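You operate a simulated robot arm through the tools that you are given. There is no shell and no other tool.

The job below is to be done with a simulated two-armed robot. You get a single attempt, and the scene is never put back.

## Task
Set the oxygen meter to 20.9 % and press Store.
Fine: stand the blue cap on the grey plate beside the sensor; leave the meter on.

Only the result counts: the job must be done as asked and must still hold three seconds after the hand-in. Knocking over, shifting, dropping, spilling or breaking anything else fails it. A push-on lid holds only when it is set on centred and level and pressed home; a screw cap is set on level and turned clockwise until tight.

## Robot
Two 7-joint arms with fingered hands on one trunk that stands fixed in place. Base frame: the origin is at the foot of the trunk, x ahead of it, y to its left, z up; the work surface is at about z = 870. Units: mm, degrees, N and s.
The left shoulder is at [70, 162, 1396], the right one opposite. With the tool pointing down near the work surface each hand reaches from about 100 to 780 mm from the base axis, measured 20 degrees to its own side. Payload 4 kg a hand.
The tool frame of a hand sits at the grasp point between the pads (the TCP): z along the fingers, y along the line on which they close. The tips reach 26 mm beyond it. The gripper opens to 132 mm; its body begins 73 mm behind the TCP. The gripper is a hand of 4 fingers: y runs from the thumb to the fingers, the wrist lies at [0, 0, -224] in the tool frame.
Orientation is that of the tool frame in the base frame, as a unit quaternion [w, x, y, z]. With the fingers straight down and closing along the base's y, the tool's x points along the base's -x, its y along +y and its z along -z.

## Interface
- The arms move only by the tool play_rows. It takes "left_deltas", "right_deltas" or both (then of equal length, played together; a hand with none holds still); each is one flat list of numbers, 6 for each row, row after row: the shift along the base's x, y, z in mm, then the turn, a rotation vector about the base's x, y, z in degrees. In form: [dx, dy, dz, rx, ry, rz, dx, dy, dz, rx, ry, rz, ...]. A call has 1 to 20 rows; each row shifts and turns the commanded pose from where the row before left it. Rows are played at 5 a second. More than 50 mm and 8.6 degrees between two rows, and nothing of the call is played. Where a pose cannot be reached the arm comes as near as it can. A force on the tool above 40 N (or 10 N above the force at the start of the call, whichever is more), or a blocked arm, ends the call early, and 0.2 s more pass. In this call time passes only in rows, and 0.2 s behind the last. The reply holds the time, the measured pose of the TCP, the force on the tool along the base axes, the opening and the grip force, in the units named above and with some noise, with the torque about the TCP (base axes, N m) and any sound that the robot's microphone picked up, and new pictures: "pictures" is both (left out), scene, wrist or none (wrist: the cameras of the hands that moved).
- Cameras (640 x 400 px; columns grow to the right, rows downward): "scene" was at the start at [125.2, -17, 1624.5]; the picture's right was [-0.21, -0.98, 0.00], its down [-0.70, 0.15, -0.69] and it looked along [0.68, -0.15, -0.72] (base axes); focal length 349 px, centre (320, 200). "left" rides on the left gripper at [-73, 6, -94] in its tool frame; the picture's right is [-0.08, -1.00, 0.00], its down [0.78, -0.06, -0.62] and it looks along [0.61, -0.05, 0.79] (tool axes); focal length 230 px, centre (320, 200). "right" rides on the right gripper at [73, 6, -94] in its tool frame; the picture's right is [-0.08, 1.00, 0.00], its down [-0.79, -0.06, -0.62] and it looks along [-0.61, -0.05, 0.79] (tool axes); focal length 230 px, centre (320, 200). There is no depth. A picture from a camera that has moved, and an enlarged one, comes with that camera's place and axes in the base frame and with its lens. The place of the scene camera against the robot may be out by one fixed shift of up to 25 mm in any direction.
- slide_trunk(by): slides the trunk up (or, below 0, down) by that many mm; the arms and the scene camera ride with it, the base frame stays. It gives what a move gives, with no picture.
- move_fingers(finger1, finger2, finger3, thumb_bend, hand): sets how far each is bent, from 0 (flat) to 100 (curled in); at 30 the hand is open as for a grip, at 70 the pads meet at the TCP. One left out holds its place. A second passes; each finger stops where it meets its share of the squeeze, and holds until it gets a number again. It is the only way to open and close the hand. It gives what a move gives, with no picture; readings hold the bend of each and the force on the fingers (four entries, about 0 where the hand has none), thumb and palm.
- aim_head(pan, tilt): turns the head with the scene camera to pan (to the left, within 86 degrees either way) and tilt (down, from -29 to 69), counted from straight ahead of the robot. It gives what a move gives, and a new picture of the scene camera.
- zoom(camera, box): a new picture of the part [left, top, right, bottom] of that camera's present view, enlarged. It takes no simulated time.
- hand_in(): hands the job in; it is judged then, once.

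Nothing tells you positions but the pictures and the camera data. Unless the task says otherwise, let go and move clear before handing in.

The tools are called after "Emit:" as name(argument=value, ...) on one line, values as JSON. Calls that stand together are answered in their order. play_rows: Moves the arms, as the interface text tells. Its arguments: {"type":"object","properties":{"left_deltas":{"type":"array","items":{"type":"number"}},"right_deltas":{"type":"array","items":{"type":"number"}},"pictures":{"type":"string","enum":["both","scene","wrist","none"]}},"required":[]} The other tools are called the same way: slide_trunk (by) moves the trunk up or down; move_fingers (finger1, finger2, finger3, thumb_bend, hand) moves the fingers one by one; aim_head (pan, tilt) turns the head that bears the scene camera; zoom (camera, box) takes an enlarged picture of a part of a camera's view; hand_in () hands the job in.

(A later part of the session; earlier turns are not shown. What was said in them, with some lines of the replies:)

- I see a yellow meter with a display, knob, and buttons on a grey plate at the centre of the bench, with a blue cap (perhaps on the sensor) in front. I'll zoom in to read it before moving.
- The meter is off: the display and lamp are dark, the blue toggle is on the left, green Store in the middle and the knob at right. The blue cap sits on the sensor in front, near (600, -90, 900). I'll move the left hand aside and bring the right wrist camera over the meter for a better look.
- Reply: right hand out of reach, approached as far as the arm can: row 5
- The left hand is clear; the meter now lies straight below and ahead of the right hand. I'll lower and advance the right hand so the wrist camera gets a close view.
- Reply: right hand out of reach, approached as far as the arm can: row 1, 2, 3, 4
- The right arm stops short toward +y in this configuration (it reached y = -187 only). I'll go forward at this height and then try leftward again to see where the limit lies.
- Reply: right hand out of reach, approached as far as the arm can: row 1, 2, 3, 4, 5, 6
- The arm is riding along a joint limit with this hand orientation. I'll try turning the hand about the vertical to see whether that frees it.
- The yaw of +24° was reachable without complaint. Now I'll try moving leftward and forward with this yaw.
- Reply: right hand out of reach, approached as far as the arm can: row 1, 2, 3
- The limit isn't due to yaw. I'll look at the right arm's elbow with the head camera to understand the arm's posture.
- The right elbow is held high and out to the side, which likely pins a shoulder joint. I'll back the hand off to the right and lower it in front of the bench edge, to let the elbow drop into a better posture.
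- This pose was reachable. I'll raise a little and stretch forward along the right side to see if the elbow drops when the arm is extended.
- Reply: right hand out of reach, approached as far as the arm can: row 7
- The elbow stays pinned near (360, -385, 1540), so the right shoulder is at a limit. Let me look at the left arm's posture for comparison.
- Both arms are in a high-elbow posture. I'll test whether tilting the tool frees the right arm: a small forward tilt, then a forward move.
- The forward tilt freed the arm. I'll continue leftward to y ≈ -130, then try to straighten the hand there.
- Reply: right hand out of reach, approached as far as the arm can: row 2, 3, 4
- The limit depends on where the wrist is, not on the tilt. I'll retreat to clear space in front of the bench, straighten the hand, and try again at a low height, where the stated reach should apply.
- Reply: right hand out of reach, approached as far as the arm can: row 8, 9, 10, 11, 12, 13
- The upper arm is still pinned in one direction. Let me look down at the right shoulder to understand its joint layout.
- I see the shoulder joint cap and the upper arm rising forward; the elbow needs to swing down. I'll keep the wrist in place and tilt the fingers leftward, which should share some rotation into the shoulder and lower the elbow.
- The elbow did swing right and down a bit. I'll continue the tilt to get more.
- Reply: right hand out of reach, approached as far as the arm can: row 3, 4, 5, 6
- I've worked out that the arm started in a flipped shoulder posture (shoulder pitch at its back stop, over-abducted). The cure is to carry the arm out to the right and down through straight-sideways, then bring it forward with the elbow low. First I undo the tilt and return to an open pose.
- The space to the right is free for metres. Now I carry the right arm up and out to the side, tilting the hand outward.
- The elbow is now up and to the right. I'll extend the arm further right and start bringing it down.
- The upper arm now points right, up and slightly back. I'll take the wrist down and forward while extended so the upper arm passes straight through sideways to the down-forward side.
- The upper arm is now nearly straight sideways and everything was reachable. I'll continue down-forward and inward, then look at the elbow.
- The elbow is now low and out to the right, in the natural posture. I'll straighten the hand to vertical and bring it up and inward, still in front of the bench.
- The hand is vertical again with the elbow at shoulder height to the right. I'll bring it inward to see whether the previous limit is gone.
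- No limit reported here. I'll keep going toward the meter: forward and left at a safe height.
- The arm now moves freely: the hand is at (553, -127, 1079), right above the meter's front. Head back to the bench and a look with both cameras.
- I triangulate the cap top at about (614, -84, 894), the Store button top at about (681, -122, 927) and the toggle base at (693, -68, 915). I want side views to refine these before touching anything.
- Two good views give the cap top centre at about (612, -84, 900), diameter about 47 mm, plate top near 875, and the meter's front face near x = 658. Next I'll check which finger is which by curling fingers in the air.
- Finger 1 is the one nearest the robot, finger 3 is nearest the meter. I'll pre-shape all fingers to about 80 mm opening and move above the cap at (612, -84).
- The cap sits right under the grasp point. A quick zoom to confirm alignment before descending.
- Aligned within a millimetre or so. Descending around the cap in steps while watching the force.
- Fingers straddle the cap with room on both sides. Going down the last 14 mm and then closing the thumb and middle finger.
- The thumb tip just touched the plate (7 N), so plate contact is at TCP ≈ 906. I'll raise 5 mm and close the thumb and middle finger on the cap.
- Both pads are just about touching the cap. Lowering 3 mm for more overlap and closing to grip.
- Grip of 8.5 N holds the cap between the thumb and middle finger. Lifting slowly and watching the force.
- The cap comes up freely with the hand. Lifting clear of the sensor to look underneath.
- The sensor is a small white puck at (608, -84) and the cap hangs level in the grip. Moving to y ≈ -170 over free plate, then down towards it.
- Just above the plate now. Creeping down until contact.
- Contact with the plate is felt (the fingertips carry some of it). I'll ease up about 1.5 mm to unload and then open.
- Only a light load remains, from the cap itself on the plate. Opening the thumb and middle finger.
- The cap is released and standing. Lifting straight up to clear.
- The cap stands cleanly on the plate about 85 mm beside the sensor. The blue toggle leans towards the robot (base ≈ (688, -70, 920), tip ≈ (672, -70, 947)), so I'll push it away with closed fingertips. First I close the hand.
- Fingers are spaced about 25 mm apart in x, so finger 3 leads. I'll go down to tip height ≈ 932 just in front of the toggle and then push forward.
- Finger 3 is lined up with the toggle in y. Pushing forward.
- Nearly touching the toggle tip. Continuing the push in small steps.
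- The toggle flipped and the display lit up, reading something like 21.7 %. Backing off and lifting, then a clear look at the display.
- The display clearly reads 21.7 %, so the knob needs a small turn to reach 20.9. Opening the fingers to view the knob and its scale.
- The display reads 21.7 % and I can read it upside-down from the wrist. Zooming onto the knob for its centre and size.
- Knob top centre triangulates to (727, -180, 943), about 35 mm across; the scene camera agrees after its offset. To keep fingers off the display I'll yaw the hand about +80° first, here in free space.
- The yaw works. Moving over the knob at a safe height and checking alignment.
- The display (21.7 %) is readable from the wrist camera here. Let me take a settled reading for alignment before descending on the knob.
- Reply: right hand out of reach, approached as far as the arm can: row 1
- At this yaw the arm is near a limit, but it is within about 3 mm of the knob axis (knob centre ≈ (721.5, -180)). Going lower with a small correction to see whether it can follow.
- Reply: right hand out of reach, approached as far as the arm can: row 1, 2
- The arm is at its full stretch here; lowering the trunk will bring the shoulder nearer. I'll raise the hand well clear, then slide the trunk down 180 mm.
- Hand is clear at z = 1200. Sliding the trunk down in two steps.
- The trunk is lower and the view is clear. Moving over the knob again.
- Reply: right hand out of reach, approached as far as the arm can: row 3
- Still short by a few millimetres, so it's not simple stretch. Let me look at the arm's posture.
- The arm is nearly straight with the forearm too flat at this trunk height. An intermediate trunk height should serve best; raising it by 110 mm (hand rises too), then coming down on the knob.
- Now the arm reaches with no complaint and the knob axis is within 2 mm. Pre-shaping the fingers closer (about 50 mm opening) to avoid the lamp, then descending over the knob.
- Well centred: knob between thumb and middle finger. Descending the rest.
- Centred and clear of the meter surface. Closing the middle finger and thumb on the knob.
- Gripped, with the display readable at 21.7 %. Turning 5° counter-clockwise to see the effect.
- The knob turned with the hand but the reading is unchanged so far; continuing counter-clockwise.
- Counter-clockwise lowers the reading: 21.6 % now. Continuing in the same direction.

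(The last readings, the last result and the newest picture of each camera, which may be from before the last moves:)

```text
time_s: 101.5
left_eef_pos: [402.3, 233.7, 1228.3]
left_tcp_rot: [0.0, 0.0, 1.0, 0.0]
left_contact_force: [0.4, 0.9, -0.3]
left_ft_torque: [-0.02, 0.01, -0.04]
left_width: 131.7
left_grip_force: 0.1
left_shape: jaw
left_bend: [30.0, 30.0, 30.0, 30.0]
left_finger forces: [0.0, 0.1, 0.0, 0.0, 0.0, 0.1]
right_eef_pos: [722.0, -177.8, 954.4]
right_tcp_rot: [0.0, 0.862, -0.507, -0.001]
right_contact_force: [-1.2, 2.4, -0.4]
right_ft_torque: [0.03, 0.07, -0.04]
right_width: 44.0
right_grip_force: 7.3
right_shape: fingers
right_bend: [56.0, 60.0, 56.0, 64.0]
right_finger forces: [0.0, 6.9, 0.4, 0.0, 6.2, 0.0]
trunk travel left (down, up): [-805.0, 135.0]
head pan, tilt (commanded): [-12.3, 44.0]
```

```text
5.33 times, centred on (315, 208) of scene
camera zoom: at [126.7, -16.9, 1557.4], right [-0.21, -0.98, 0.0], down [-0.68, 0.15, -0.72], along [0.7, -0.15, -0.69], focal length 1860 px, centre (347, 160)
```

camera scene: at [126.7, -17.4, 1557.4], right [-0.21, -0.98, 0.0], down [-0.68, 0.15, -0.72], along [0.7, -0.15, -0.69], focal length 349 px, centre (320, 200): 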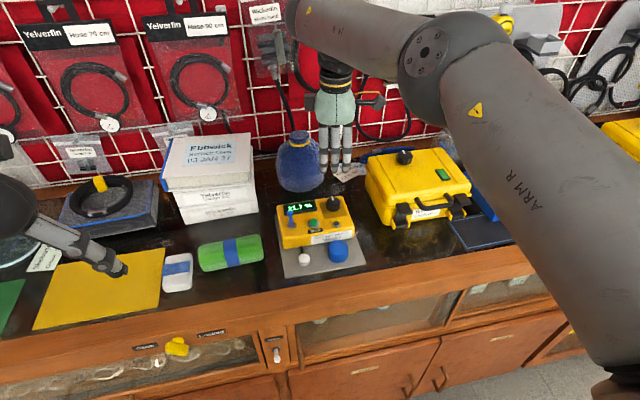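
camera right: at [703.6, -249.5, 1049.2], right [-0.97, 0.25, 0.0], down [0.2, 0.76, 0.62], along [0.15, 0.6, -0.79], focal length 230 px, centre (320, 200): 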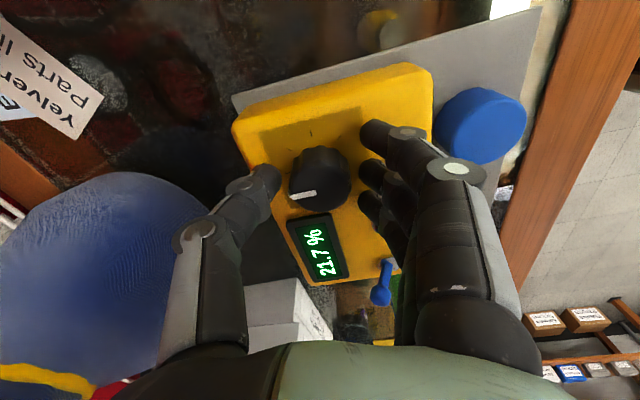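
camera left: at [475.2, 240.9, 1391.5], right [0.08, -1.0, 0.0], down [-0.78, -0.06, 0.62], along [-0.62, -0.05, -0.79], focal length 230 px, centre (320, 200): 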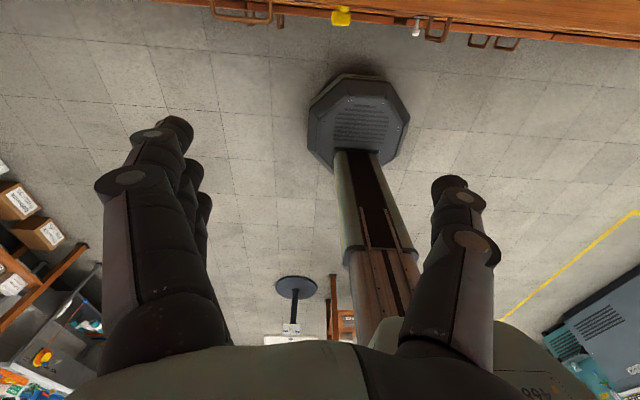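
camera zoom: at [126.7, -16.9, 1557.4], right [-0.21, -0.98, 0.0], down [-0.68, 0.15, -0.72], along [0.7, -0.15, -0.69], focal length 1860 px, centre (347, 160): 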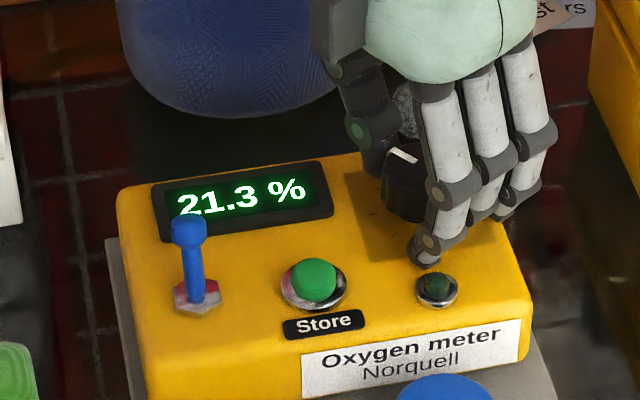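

21.3 % now, about 0.01 % per degree, so roughly 40° more. Finger 3 is passing close to the lamp, so I'll tuck fingers 1 and 3 in slightly before continuing.

Emit:
move_fingers(hand="right", finger1=65, finger3=65)

Emit:
play_rows(right_deltas=[0, 0, 0, 0, 0, 3, 0, 0, 0, 0, 0, 3, 0, 0, 0, 0, 0, 3, 0, 0, 0, 0, 0, 3, 0, 0, 0, 0, 0, 3, 0, 0, 0, 0, 0, 3, 0, 0, 0, 0, 0, 3, 0, 0, 0, 0, 0, 3, 0, 0, 0, 0, 0, 0], pictures="none")

Emit:
zoom(camera="scene", box=[265, 170, 365, 245])

Emit:
zoom(camera="right", box=[240, 120, 420, 290])

```text
time_s: 102.5
left_eef_pos: [402.9, 234.0, 1228.0]
left_tcp_rot: [-0.001, 0.0, 1.0, 0.0]
left_contact_force: [-0.3, 0.3, 0.5]
left_ft_torque: [-0.01, -0.01, 0.02]
left_width: 132.2
left_grip_force: 0.0
left_shape: jaw
left_bend: [30.0, 30.0, 30.0, 30.0]
left_finger forces: [0.0, 0.0, 0.0, 0.0, 0.0, 0.1]
right_eef_pos: [720.9, -179.4, 954.7]
right_tcp_rot: [0.0, 0.862, -0.507, 0.0]
right_contact_force: [-1.3, 3.3, -0.6]
right_ft_torque: [0.05, 0.09, -0.05]
right_width: 30.8
right_grip_force: 6.8
right_shape: fingers
right_bend: [65.0, 60.0, 65.0, 64.0]
right_finger forces: [0.1, 6.6, 0.1, 0.0, 6.4, 0.1]
trunk travel left (down, up): [-805.0, 135.0]
head pan, tilt (commanded): [-12.3, 44.0]
```

```text
time_s: 104.5
left_eef_pos: [401.7, 233.4, 1228.4]
left_tcp_rot: [0.0, -0.001, 1.0, -0.001]
left_contact_force: [0.1, 0.3, 0.2]
left_ft_torque: [-0.03, -0.02, -0.02]
left_width: 132.0
left_grip_force: 0.0
left_shape: jaw
left_bend: [30.0, 30.0, 30.0, 30.0]
left_finger forces: [0.0, 0.0, 0.0, 0.0, 0.0, 0.0]
right_eef_pos: [720.4, -179.1, 955.1]
right_tcp_rot: [0.0, 0.949, -0.316, 0.001]
right_contact_force: [-2.7, 2.7, -1.2]
right_ft_torque: [0.06, 0.1, -0.01]
right_width: 30.6
right_grip_force: 6.1
right_shape: fingers
right_bend: [65.0, 60.0, 65.0, 64.0]
right_finger forces: [0.1, 6.4, 0.0, 0.0, 6.7, 0.0]
trunk travel left (down, up): [-805.0, 135.0]
head pan, tilt (commanded): [-12.3, 44.0]
```

```text
5.33 times, centred on (315, 208) of scene
camera zoom: at [126.6, -16.9, 1557.3], right [-0.21, -0.98, 0.0], down [-0.68, 0.15, -0.72], along [0.7, -0.15, -0.69], focal length 1860 px, centre (347, 160)
```

zoom: 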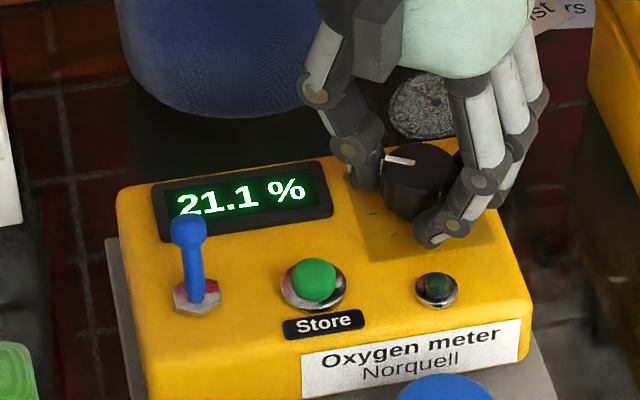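

```text
2.35 times, centred on (330, 205) of right
camera zoom: at [777.3, -226.3, 1048.8], right [-0.66, -0.75, 0.0], down [-0.59, 0.52, 0.62], along [-0.46, 0.41, -0.79], focal length 541 px, centre (296, 188)
```

zoom: 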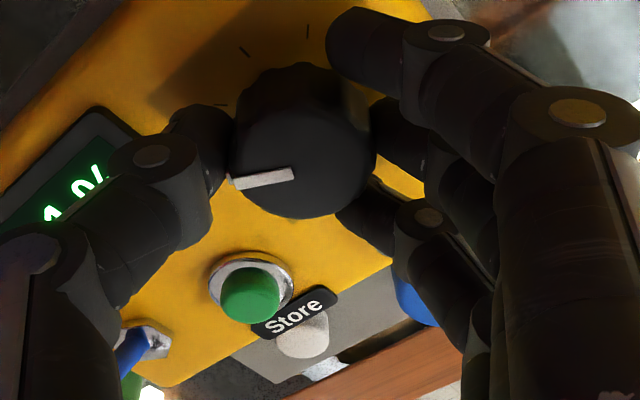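

21.1 %. About 20° more; going 15° then fine steps.

Emit:
play_rows(right_deltas=[0, 0, 0, 0, 0, 3, 0, 0, 0, 0, 0, 3, 0, 0, 0, 0, 0, 3, 0, 0, 0, 0, 0, 3, 0, 0, 0, 0, 0, 3, 0, 0, 0, 0, 0, 0], pictures="none")

Emit:
zoom(camera="scene", box=[265, 170, 365, 245])

```text
time_s: 105.9
left_eef_pos: [402.5, 234.3, 1228.7]
left_tcp_rot: [0.0, 0.0, 1.0, 0.0]
left_contact_force: [0.3, -0.4, 0.9]
left_ft_torque: [-0.03, -0.02, 0.0]
left_width: 132.4
left_grip_force: 0.2
left_shape: jaw
left_bend: [30.0, 30.0, 30.0, 30.0]
left_finger forces: [0.0, 0.0, 0.0, 0.1, 0.0, 0.1]
right_eef_pos: [720.0, -179.0, 954.3]
right_tcp_rot: [0.0, 0.982, -0.19, 0.0]
right_contact_force: [-1.0, 3.5, 0.5]
right_ft_torque: [0.06, 0.03, -0.03]
right_width: 31.1
right_grip_force: 6.8
right_shape: fingers
right_bend: [65.0, 60.0, 65.0, 64.0]
right_finger forces: [0.0, 5.7, 0.0, 0.0, 8.2, 0.0]
trunk travel left (down, up): [-805.0, 135.0]
head pan, tilt (commanded): [-12.3, 44.0]
```

```text
5.33 times, centred on (315, 208) of scene
camera zoom: at [126.6, -16.6, 1557.4], right [-0.21, -0.98, 0.0], down [-0.68, 0.15, -0.72], along [0.7, -0.15, -0.69], focal length 1860 px, centre (347, 160)
```

zoom: 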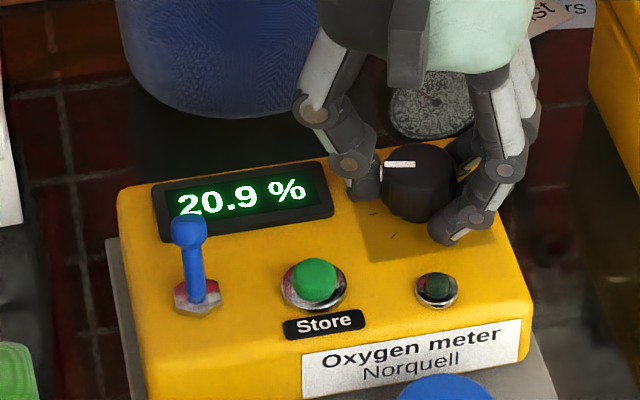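

It reads 20.9 %. My fit puts the true value slightly high in that band, so I'll add 2° to centre it, then check.

Emit:
play_rows(right_deltas=[0, 0, 0, 0, 0, 2, 0, 0, 0, 0, 0, 0, 0, 0, 0, 0, 0, 0], pictures="none")

Emit:
zoom(camera="scene", box=[265, 170, 365, 245])

Emit:
zoom(camera="right", box=[200, 100, 440, 290])

```text
time_s: 106.7
left_eef_pos: [402.0, 233.1, 1228.5]
left_tcp_rot: [0.0, 0.001, 1.0, 0.001]
left_contact_force: [0.1, 0.5, 0.9]
left_ft_torque: [-0.01, -0.02, -0.01]
left_width: 131.9
left_grip_force: 0.0
left_shape: jaw
left_bend: [30.0, 30.0, 30.0, 30.0]
left_finger forces: [0.0, 0.1, 0.0, 0.0, 0.1, 0.0]
right_eef_pos: [720.9, -179.1, 954.7]
right_tcp_rot: [0.0, 0.985, -0.174, 0.0]
right_contact_force: [-2.6, 2.8, 2.2]
right_ft_torque: [0.01, 0.08, -0.01]
right_width: 31.1
right_grip_force: 6.9
right_shape: fingers
right_bend: [65.0, 60.0, 65.0, 64.0]
right_finger forces: [0.0, 6.1, 0.1, 0.0, 7.5, 0.0]
trunk travel left (down, up): [-805.0, 135.0]
head pan, tilt (commanded): [-12.3, 44.0]
```

```text
5.33 times, centred on (315, 208) of scene
camera zoom: at [126.0, -16.7, 1557.4], right [-0.21, -0.98, 0.0], down [-0.68, 0.15, -0.72], along [0.7, -0.15, -0.69], focal length 1860 px, centre (347, 160)
```

zoom: 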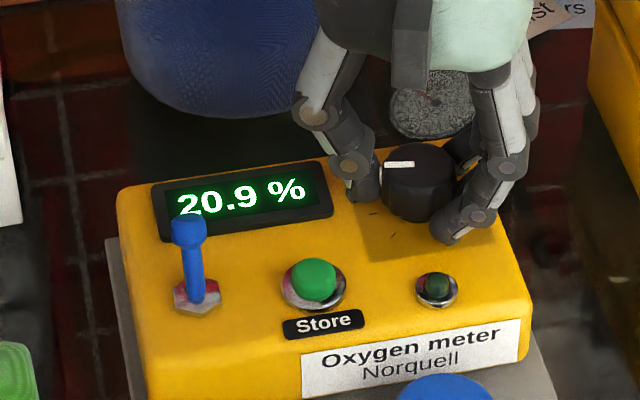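

```text
2.11 times, centred on (320, 195) of right
camera zoom: at [788.5, -208.3, 1048.5], right [-0.41, -0.91, 0.0], down [-0.72, 0.33, 0.62], along [-0.56, 0.25, -0.79], focal length 484 px, centre (320, 210)
```

zoom: 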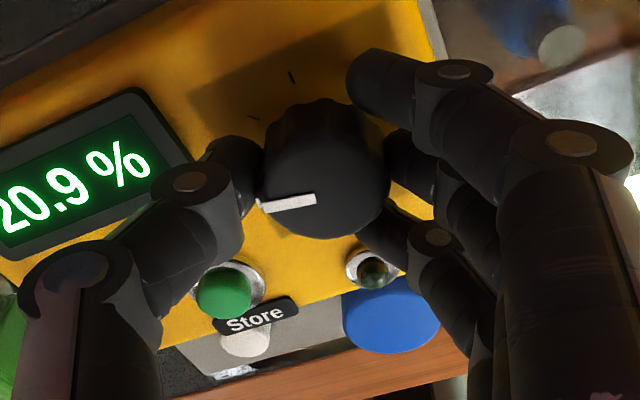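

Still 20.9 %. Releasing the knob gently, opening only a little so the thumb stays off the display bezel.

Emit:
move_fingers(hand="right", finger2=55, thumb_bend=58)

Emit:
zoom(camera="scene", box=[265, 170, 365, 245])

Emit:
zoom(camera="right", box=[200, 100, 440, 290])

```text
time_s: 107.7
left_eef_pos: [402.9, 233.9, 1228.1]
left_tcp_rot: [0.001, 0.0, 1.0, 0.0]
left_contact_force: [-0.4, -0.8, 0.4]
left_ft_torque: [0.0, 0.01, -0.03]
left_width: 131.8
left_grip_force: 0.0
left_shape: jaw
left_bend: [30.0, 30.0, 30.0, 30.0]
left_finger forces: [0.0, 0.0, 0.0, 0.1, 0.0, 0.0]
right_eef_pos: [721.6, -179.1, 953.5]
right_tcp_rot: [0.001, 0.985, -0.173, 0.0]
right_contact_force: [0.1, 0.0, -0.1]
right_ft_torque: [0.0, 0.01, -0.02]
right_width: 36.3
right_grip_force: 0.0
right_shape: fingers
right_bend: [65.0, 55.0, 65.0, 57.0]
right_finger forces: [0.0, 0.0, 0.0, 0.0, 0.1, 0.0]
trunk travel left (down, up): [-805.0, 135.0]
head pan, tilt (commanded): [-12.3, 44.0]
```

```text
5.33 times, centred on (315, 208) of scene
camera zoom: at [126.9, -17.4, 1557.3], right [-0.21, -0.98, 0.0], down [-0.68, 0.15, -0.72], along [0.7, -0.15, -0.69], focal length 1860 px, centre (347, 160)
```

zoom: 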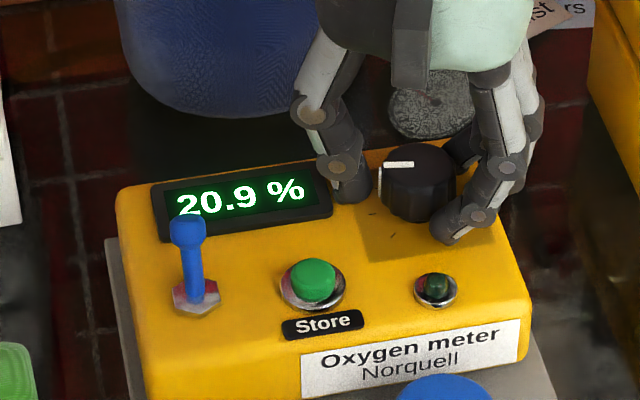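

```text
2.11 times, centred on (320, 195) of right
camera zoom: at [789.3, -208.8, 1048.0], right [-0.41, -0.91, 0.0], down [-0.72, 0.33, 0.62], along [-0.56, 0.26, -0.79], focal length 484 px, centre (320, 210)
```

zoom: 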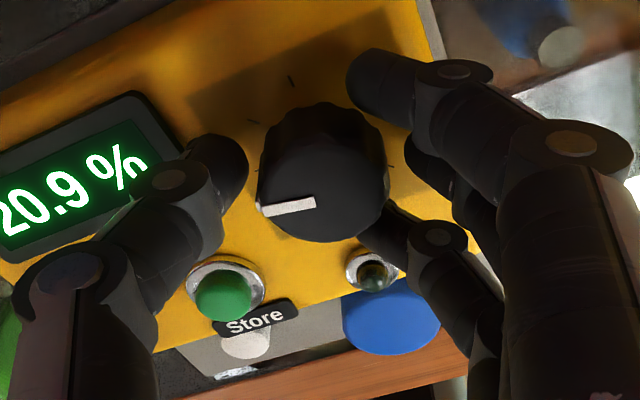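

Released and still 20.9 %. Now straight up, then turn the hand back and move towards the Store button at (680, -122).

Emit:
play_rows(right_deltas=[0, 0, 10, 0, 0, 0, 0, 0, 20, 0, 0, 0, 0, 0, 25, 0, 0, 0, -2, 3, 5, 0, 0, -8, -3, 5, 0, 0, 0, -8, -4, 5, 0, 0, 0, -8, -4, 5, 0, 0, 0, -8, -4, 5, 0, 0, 0, -8, -4, 5, 0, 0, 0, -8, -4, 5, 0, 0, 0, -8, -4, 5, 0, 0, 0, -8, -4, 5, 0, 0, 0, -8, -3, 5, 0, 0, 0, -8, 0, 0, 0, 0, 0, 0], pictures="both")

Emit:
zoom(camera="scene", box=[265, 170, 365, 245])

```text
time_s: 110.7
left_eef_pos: [401.8, 233.7, 1227.5]
left_tcp_rot: [-0.001, 0.0, 1.0, 0.0]
left_contact_force: [-0.4, 0.4, 0.4]
left_ft_torque: [-0.02, -0.01, -0.03]
left_width: 131.8
left_grip_force: 0.0
left_shape: jaw
left_bend: [30.0, 30.0, 30.0, 30.0]
left_finger forces: [0.1, 0.0, 0.1, 0.0, 0.0, 0.1]
right_eef_pos: [683.9, -131.3, 1014.9]
right_tcp_rot: [0.0, -0.642, 0.767, 0.0]
right_contact_force: [-0.7, 0.8, -0.4]
right_ft_torque: [0.01, 0.0, 0.01]
right_width: 36.2
right_grip_force: 0.1
right_shape: fingers
right_bend: [65.0, 55.0, 65.0, 57.0]
right_finger forces: [0.0, 0.0, 0.0, 0.0, 0.1, 0.0]
trunk travel left (down, up): [-805.0, 135.0]
head pan, tilt (commanded): [-12.3, 44.0]
camera scene: at [126.8, -17.4, 1557.3], right [-0.21, -0.98, 0.0], down [-0.68, 0.15, -0.72], along [0.7, -0.15, -0.69], focal length 349 px, centre (320, 200)
camera right: at [667.9, -201.5, 1108.5], right [-0.97, 0.25, 0.0], down [0.2, 0.76, 0.62], along [0.15, 0.6, -0.79], focal length 230 px, centre (320, 200)
```

scene: 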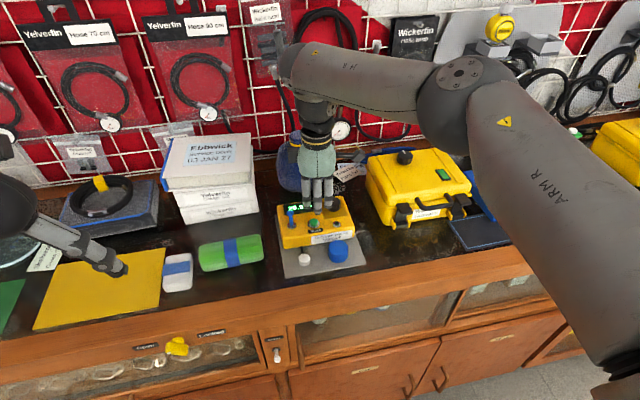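
right: 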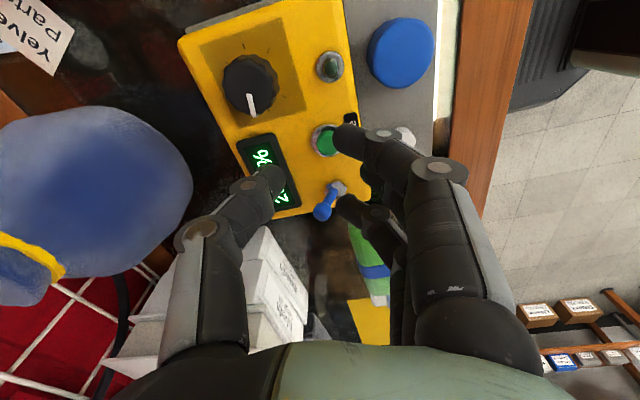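

```text
5.33 times, centred on (315, 208) of scene
camera zoom: at [126.8, -17.4, 1557.3], right [-0.21, -0.98, 0.0], down [-0.68, 0.15, -0.72], along [0.7, -0.15, -0.69], focal length 1860 px, centre (347, 160)
```

zoom: 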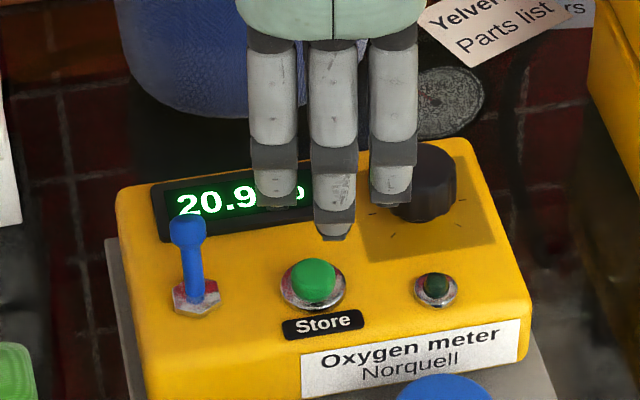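

Reading holds at 20.9 %. Now I form a pointing tip: middle finger and thumb pinched, the other two curled up.

Emit:
move_fingers(hand="right", finger1=100, finger2=70, finger3=100, thumb_bend=70)

Emit:
play_rows(right_deltas=[1.5, 3, -8, 0, 0, 0, 1.5, 4, -8, 0, 0, 0, 0, 0, 0, 0, 0, 0], pictures="wrist")

Emit:
zoom(camera="right", box=[220, 90, 420, 240])

Emit:
zoom(camera="scene", box=[265, 170, 365, 245])

```text
time_s: 111.7
left_eef_pos: [401.4, 233.0, 1228.5]
left_tcp_rot: [0.0, 0.0, 1.0, 0.0]
left_contact_force: [-0.3, -0.1, -0.8]
left_ft_torque: [0.02, -0.01, -0.03]
left_width: 131.8
left_grip_force: 0.1
left_shape: jaw
left_bend: [30.0, 30.0, 30.0, 30.0]
left_finger forces: [0.0, 0.1, 0.1, 0.0, 0.0, 0.0]
right_eef_pos: [685.7, -131.5, 1014.8]
right_tcp_rot: [-0.001, -0.643, 0.766, 0.0]
right_contact_force: [-0.5, 0.1, -0.2]
right_ft_torque: [0.0, 0.01, 0.01]
right_width: 39.0
right_grip_force: 0.0
right_shape: fingers
right_bend: [100.0, 70.0, 100.0, 70.0]
right_finger forces: [0.0, 0.0, 0.1, 0.0, 0.0, 0.0]
trunk travel left (down, up): [-805.0, 135.0]
head pan, tilt (commanded): [-12.3, 44.0]
```

```text
time_s: 112.5
left_eef_pos: [402.1, 232.5, 1227.4]
left_tcp_rot: [0.001, 0.0, 1.0, 0.0]
left_contact_force: [-0.4, 0.8, -0.1]
left_ft_torque: [0.03, 0.02, 0.01]
left_width: 131.5
left_grip_force: 0.0
left_shape: jaw
left_bend: [30.0, 30.0, 30.0, 30.0]
left_finger forces: [0.0, 0.1, 0.1, 0.0, 0.0, 0.0]
right_eef_pos: [687.4, -124.8, 998.8]
right_tcp_rot: [0.0, -0.642, 0.766, 0.0]
right_contact_force: [0.2, 0.6, 0.1]
right_ft_torque: [-0.01, 0.01, -0.03]
right_width: 39.1
right_grip_force: 0.0
right_shape: fingers
right_bend: [100.0, 70.0, 100.0, 70.0]
right_finger forces: [0.0, 0.0, 0.0, 0.1, 0.0, 0.1]
trunk travel left (down, up): [-805.0, 135.0]
head pan, tilt (commanded): [-12.3, 44.0]
camera right: at [671.0, -195.0, 1093.0], right [-0.97, 0.25, 0.0], down [0.2, 0.76, 0.62], along [0.15, 0.6, -0.79], focal length 230 px, centre (320, 200)
```

right: 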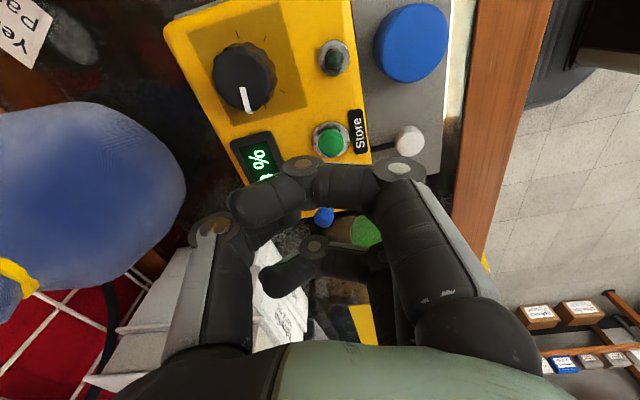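

```text
2.67 times, centred on (320, 165) of right
camera zoom: at [671.0, -195.0, 1093.0], right [-0.97, 0.25, 0.0], down [0.2, 0.76, 0.62], along [0.15, 0.6, -0.79], focal length 614 px, centre (320, 293)
```

zoom: 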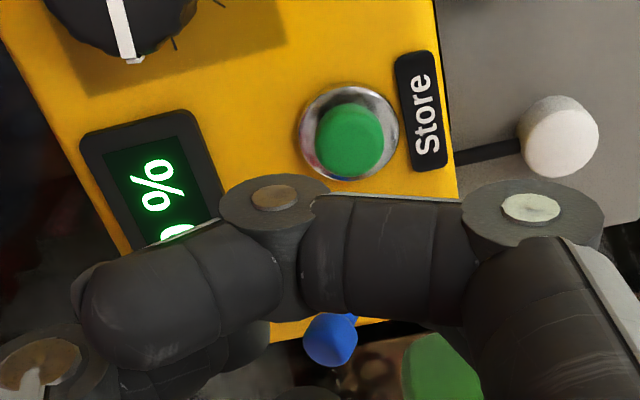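

```text
5.33 times, centred on (315, 208) of scene
camera zoom: at [126.5, -17.6, 1557.4], right [-0.21, -0.98, 0.0], down [-0.68, 0.15, -0.72], along [0.7, -0.15, -0.69], focal length 1860 px, centre (347, 160)
```

zoom: 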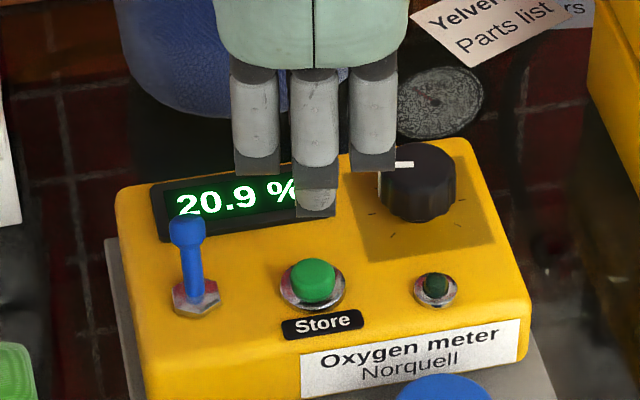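

Button centre confirmed at (681, -122). Shifting slightly so the fingertip is over it, and descending close to it.

Emit:
play_rows(right_deltas=[1.5, 1.5, -12, 0, 0, 0, 0, 0, -12, 0, 0, 0, 0, 0, -10, 0, 0, 0, 0, 0, 0, 0, 0, 0], pictures="wrist")

Emit:
zoom(camera="scene", box=[280, 180, 350, 240])

```text
time_s: 113.5
left_eef_pos: [402.2, 233.2, 1227.4]
left_tcp_rot: [0.0, -0.001, 1.0, 0.0]
left_contact_force: [-0.1, -0.1, 0.3]
left_ft_torque: [-0.02, 0.05, -0.01]
left_width: 131.7
left_grip_force: 0.2
left_shape: jaw
left_bend: [30.0, 30.0, 30.0, 30.0]
left_finger forces: [0.0, 0.0, 0.0, 0.0, 0.0, 0.1]
right_eef_pos: [688.7, -122.9, 964.4]
right_tcp_rot: [0.0, -0.643, 0.766, 0.0]
right_contact_force: [-0.6, -0.1, 1.1]
right_ft_torque: [-0.01, 0.0, -0.03]
right_width: 39.2
right_grip_force: 0.0
right_shape: fingers
right_bend: [100.0, 70.0, 100.0, 70.0]
right_finger forces: [0.0, 0.0, 0.0, 0.0, 0.0, 0.0]
trunk travel left (down, up): [-805.0, 135.0]
head pan, tilt (commanded): [-12.3, 44.0]
camera right: at [672.2, -193.1, 1058.8], right [-0.97, 0.25, 0.0], down [0.2, 0.76, 0.62], along [0.15, 0.6, -0.79], focal length 230 px, centre (320, 200)
```

right: 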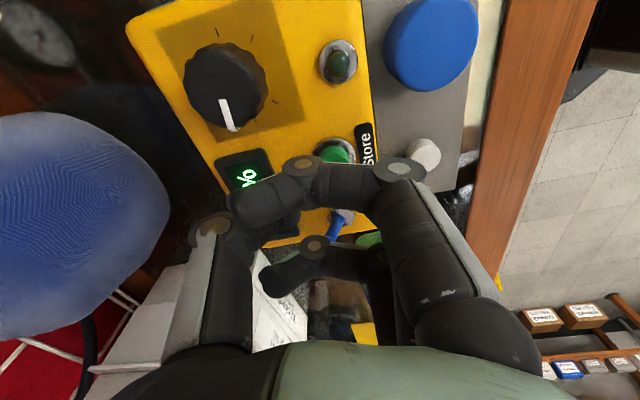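

```text
6.67 times, centred on (315, 210) of scene
camera zoom: at [126.8, -17.1, 1557.3], right [-0.21, -0.98, 0.0], down [-0.68, 0.15, -0.72], along [0.7, -0.15, -0.69], focal length 2326 px, centre (353, 133)
```

zoom: 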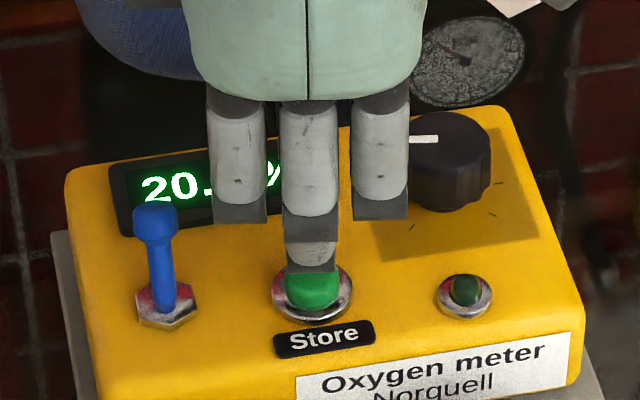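

The fingertip is directly over the green button. Pressing down in small steps while watching the force and the meter.

Emit:
play_rows(right_deltas=[0, 0, -3, 0, 0, 0, 0, 0, -3, 0, 0, 0, 0, 0, 0, 0, 0, 0], pictures="none")

Emit:
play_rows(right_deltas=[0, 0, -2, 0, 0, 0, 0, 0, 0, 0, 0, 0], pictures="none")

Emit:
zoom(camera="scene", box=[280, 180, 350, 240])

```text
time_s: 114.3
left_eef_pos: [402.1, 233.9, 1228.2]
left_tcp_rot: [0.0, 0.0, 1.0, 0.0]
left_contact_force: [0.5, -1.0, -0.1]
left_ft_torque: [0.0, 0.02, 0.0]
left_width: 131.8
left_grip_force: 0.1
left_shape: jaw
left_bend: [30.0, 30.0, 30.0, 30.0]
left_finger forces: [0.0, 0.0, 0.0, 0.1, 0.0, 0.0]
right_eef_pos: [689.2, -122.4, 958.6]
right_tcp_rot: [0.0, -0.643, 0.766, 0.0]
right_contact_force: [0.4, -0.7, 0.5]
right_ft_torque: [-0.02, 0.0, -0.01]
right_width: 39.0
right_grip_force: 0.1
right_shape: fingers
right_bend: [100.0, 70.0, 100.0, 70.0]
right_finger forces: [0.0, 0.6, 0.0, 0.1, 0.1, 0.1]
trunk travel left (down, up): [-805.0, 135.0]
head pan, tilt (commanded): [-12.3, 44.0]
```

```text
time_s: 114.9
left_eef_pos: [402.6, 234.3, 1228.1]
left_tcp_rot: [0.0, 0.001, 1.0, 0.0]
left_contact_force: [0.3, -0.5, 0.2]
left_ft_torque: [0.0, 0.0, -0.01]
left_width: 131.8
left_grip_force: 0.0
left_shape: jaw
left_bend: [30.0, 30.0, 30.0, 30.0]
left_finger forces: [0.0, 0.1, 0.1, 0.0, 0.1, 0.1]
right_eef_pos: [688.2, -121.7, 957.4]
right_tcp_rot: [0.0, -0.643, 0.766, 0.0]
right_contact_force: [-0.6, -0.4, 1.3]
right_ft_torque: [-0.01, 0.0, 0.04]
right_width: 38.9
right_grip_force: 0.0
right_shape: fingers
right_bend: [100.0, 70.0, 100.0, 70.0]
right_finger forces: [0.0, 1.2, 0.0, 0.1, 0.0, 0.1]
trunk travel left (down, up): [-805.0, 135.0]
head pan, tilt (commanded): [-12.3, 44.0]
```

```text
6.67 times, centred on (315, 210) of scene
camera zoom: at [126.5, -17.4, 1557.4], right [-0.21, -0.98, 0.0], down [-0.68, 0.15, -0.72], along [0.7, -0.15, -0.69], focal length 2326 px, centre (353, 133)
```

zoom: 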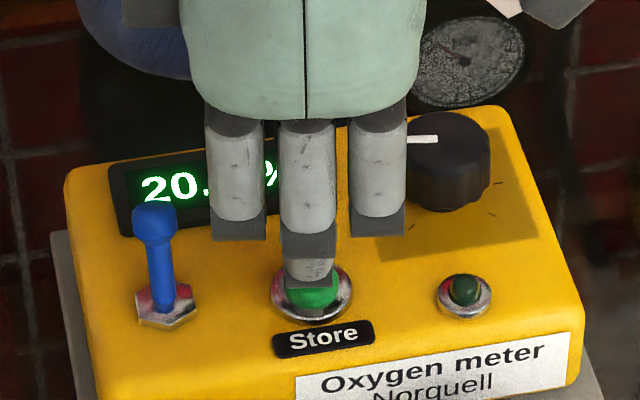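

Contact with the button spring is felt (about 1 N). Pressing further.

Emit:
play_rows(right_deltas=[0, 0, -2, 0, 0, 0, 0, 0, -1.5, 0, 0, 0, 0, 0, 0, 0, 0, 0], pictures="none")

Emit:
zoom(camera="scene", box=[280, 180, 350, 240])

```text
time_s: 115.7
left_eef_pos: [401.0, 233.2, 1228.1]
left_tcp_rot: [0.0, 0.0, 1.0, 0.0]
left_contact_force: [0.8, 0.1, 0.4]
left_ft_torque: [0.0, 0.0, 0.01]
left_width: 132.1
left_grip_force: 0.1
left_shape: jaw
left_bend: [30.0, 30.0, 30.0, 30.0]
left_finger forces: [0.1, 0.0, 0.1, 0.0, 0.0, 0.0]
right_eef_pos: [687.7, -122.1, 954.0]
right_tcp_rot: [0.001, -0.642, 0.766, -0.001]
right_contact_force: [-0.9, -0.2, 3.4]
right_ft_torque: [0.03, 0.06, -0.02]
right_width: 38.8
right_grip_force: 1.2
right_shape: fingers
right_bend: [100.0, 70.0, 100.0, 70.0]
right_finger forces: [0.0, 3.2, 0.0, 0.1, 0.0, 0.1]
trunk travel left (down, up): [-805.0, 135.0]
head pan, tilt (commanded): [-12.3, 44.0]
heard: click
```

```text
6.67 times, centred on (315, 210) of scene
camera zoom: at [126.1, -17.3, 1557.4], right [-0.21, -0.98, 0.0], down [-0.68, 0.15, -0.72], along [0.7, -0.15, -0.69], focal length 2326 px, centre (353, 133)
```

zoom: 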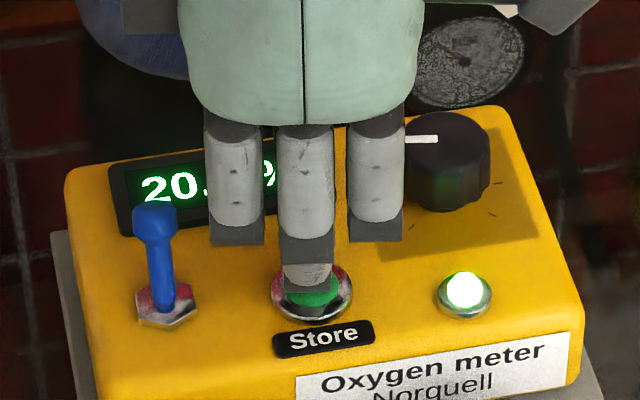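

A click, and the lamp lit: the value is stored. Lifting straight off and moving clear.

Emit:
play_rows(right_deltas=[0, 0, 4, 0, 0, 0, 0, 0, 10, 0, 0, 0, 0, 0, 25, 0, 0, 0, 0, 0, 35, 0, 0, 0, -25, -15, 35, 0, 0, 0, -35, -25, 20, 0, 0, 0, -35, -30, 0, 0, 0, 0, -35, -30, 0, 0, 0, 0, -35, -30, 0, 0, 0, 0, 0, 0, 0, 0, 0, 0], pictures="both")

Emit:
zoom(camera="scene", box=[265, 170, 375, 270])

```text
time_s: 117.9
left_eef_pos: [400.9, 233.7, 1227.2]
left_tcp_rot: [-0.001, 0.0, 1.0, -0.001]
left_contact_force: [1.0, 0.5, 0.2]
left_ft_torque: [0.02, 0.03, 0.01]
left_width: 131.9
left_grip_force: 0.2
left_shape: jaw
left_bend: [30.0, 30.0, 30.0, 30.0]
left_finger forces: [0.1, 0.1, 0.0, 0.0, 0.0, 0.0]
right_eef_pos: [526.3, -250.8, 1081.0]
right_tcp_rot: [0.0, -0.643, 0.766, 0.0]
right_contact_force: [0.0, 0.3, 0.3]
right_ft_torque: [-0.05, 0.0, 0.0]
right_width: 39.0
right_grip_force: 0.0
right_shape: fingers
right_bend: [100.0, 70.0, 100.0, 70.0]
right_finger forces: [0.0, 0.0, 0.1, 0.1, 0.0, 0.0]
trunk travel left (down, up): [-805.0, 135.0]
head pan, tilt (commanded): [-12.3, 44.0]
camera scene: at [127.6, -16.2, 1557.3], right [-0.21, -0.98, 0.0], down [-0.68, 0.15, -0.72], along [0.7, -0.15, -0.7], focal length 349 px, centre (320, 200)
camera right: at [509.4, -321.1, 1175.9], right [-0.97, 0.25, 0.0], down [0.2, 0.76, 0.62], along [0.15, 0.6, -0.79], focal length 230 px, centre (320, 200)
```

scene: 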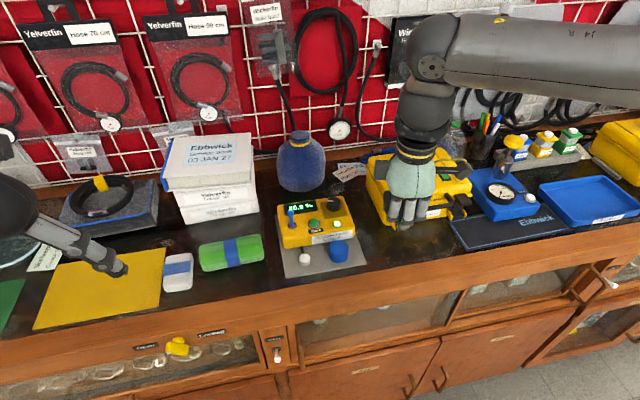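
right: 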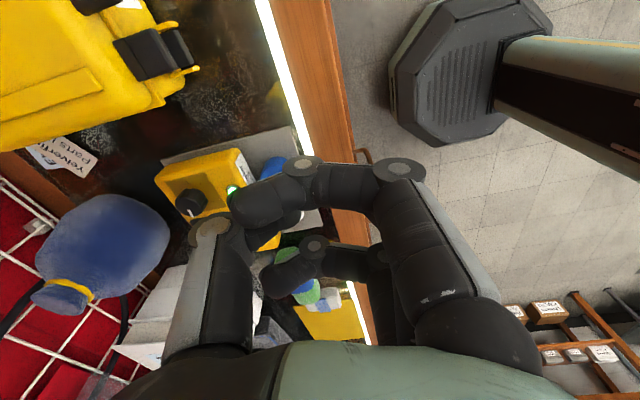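

```text
4.00 times, centred on (320, 220) of scene
camera zoom: at [127.6, -16.2, 1557.3], right [-0.21, -0.98, 0.0], down [-0.68, 0.15, -0.72], along [0.7, -0.15, -0.7], focal length 1395 px, centre (320, 120)
```

zoom: 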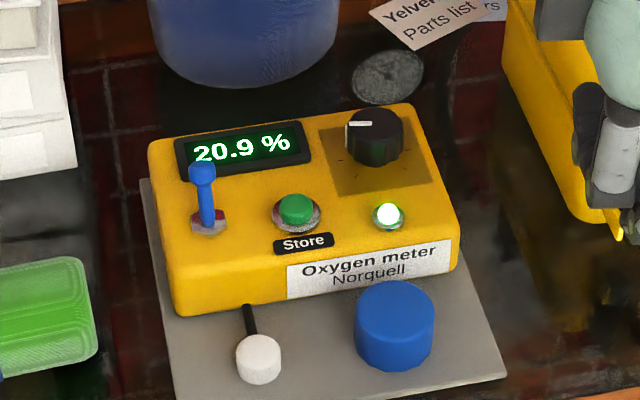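

The meter is on and shows 20.9 %. The store lamp is lit, and the blue cap stands upright on the grey plate beside the bare sensor. Both hands are clear and nothing else looks disturbed, so I'm handing in.

Emit:
hand_in()

```text
The job is handed in.
```

The oxygen meter is on and set to 20.9 %, and the value is stored: pressing Store gave a click and the lamp lit. The blue cap stands upright on the grey plate, about 85 mm to the right of the sensor.

In the last view both hands were clear and nothing else on the bench looked moved. I lowered the trunk by 70 mm to reach the knob and left it there. The job has been handed in; I have not seen a verdict.
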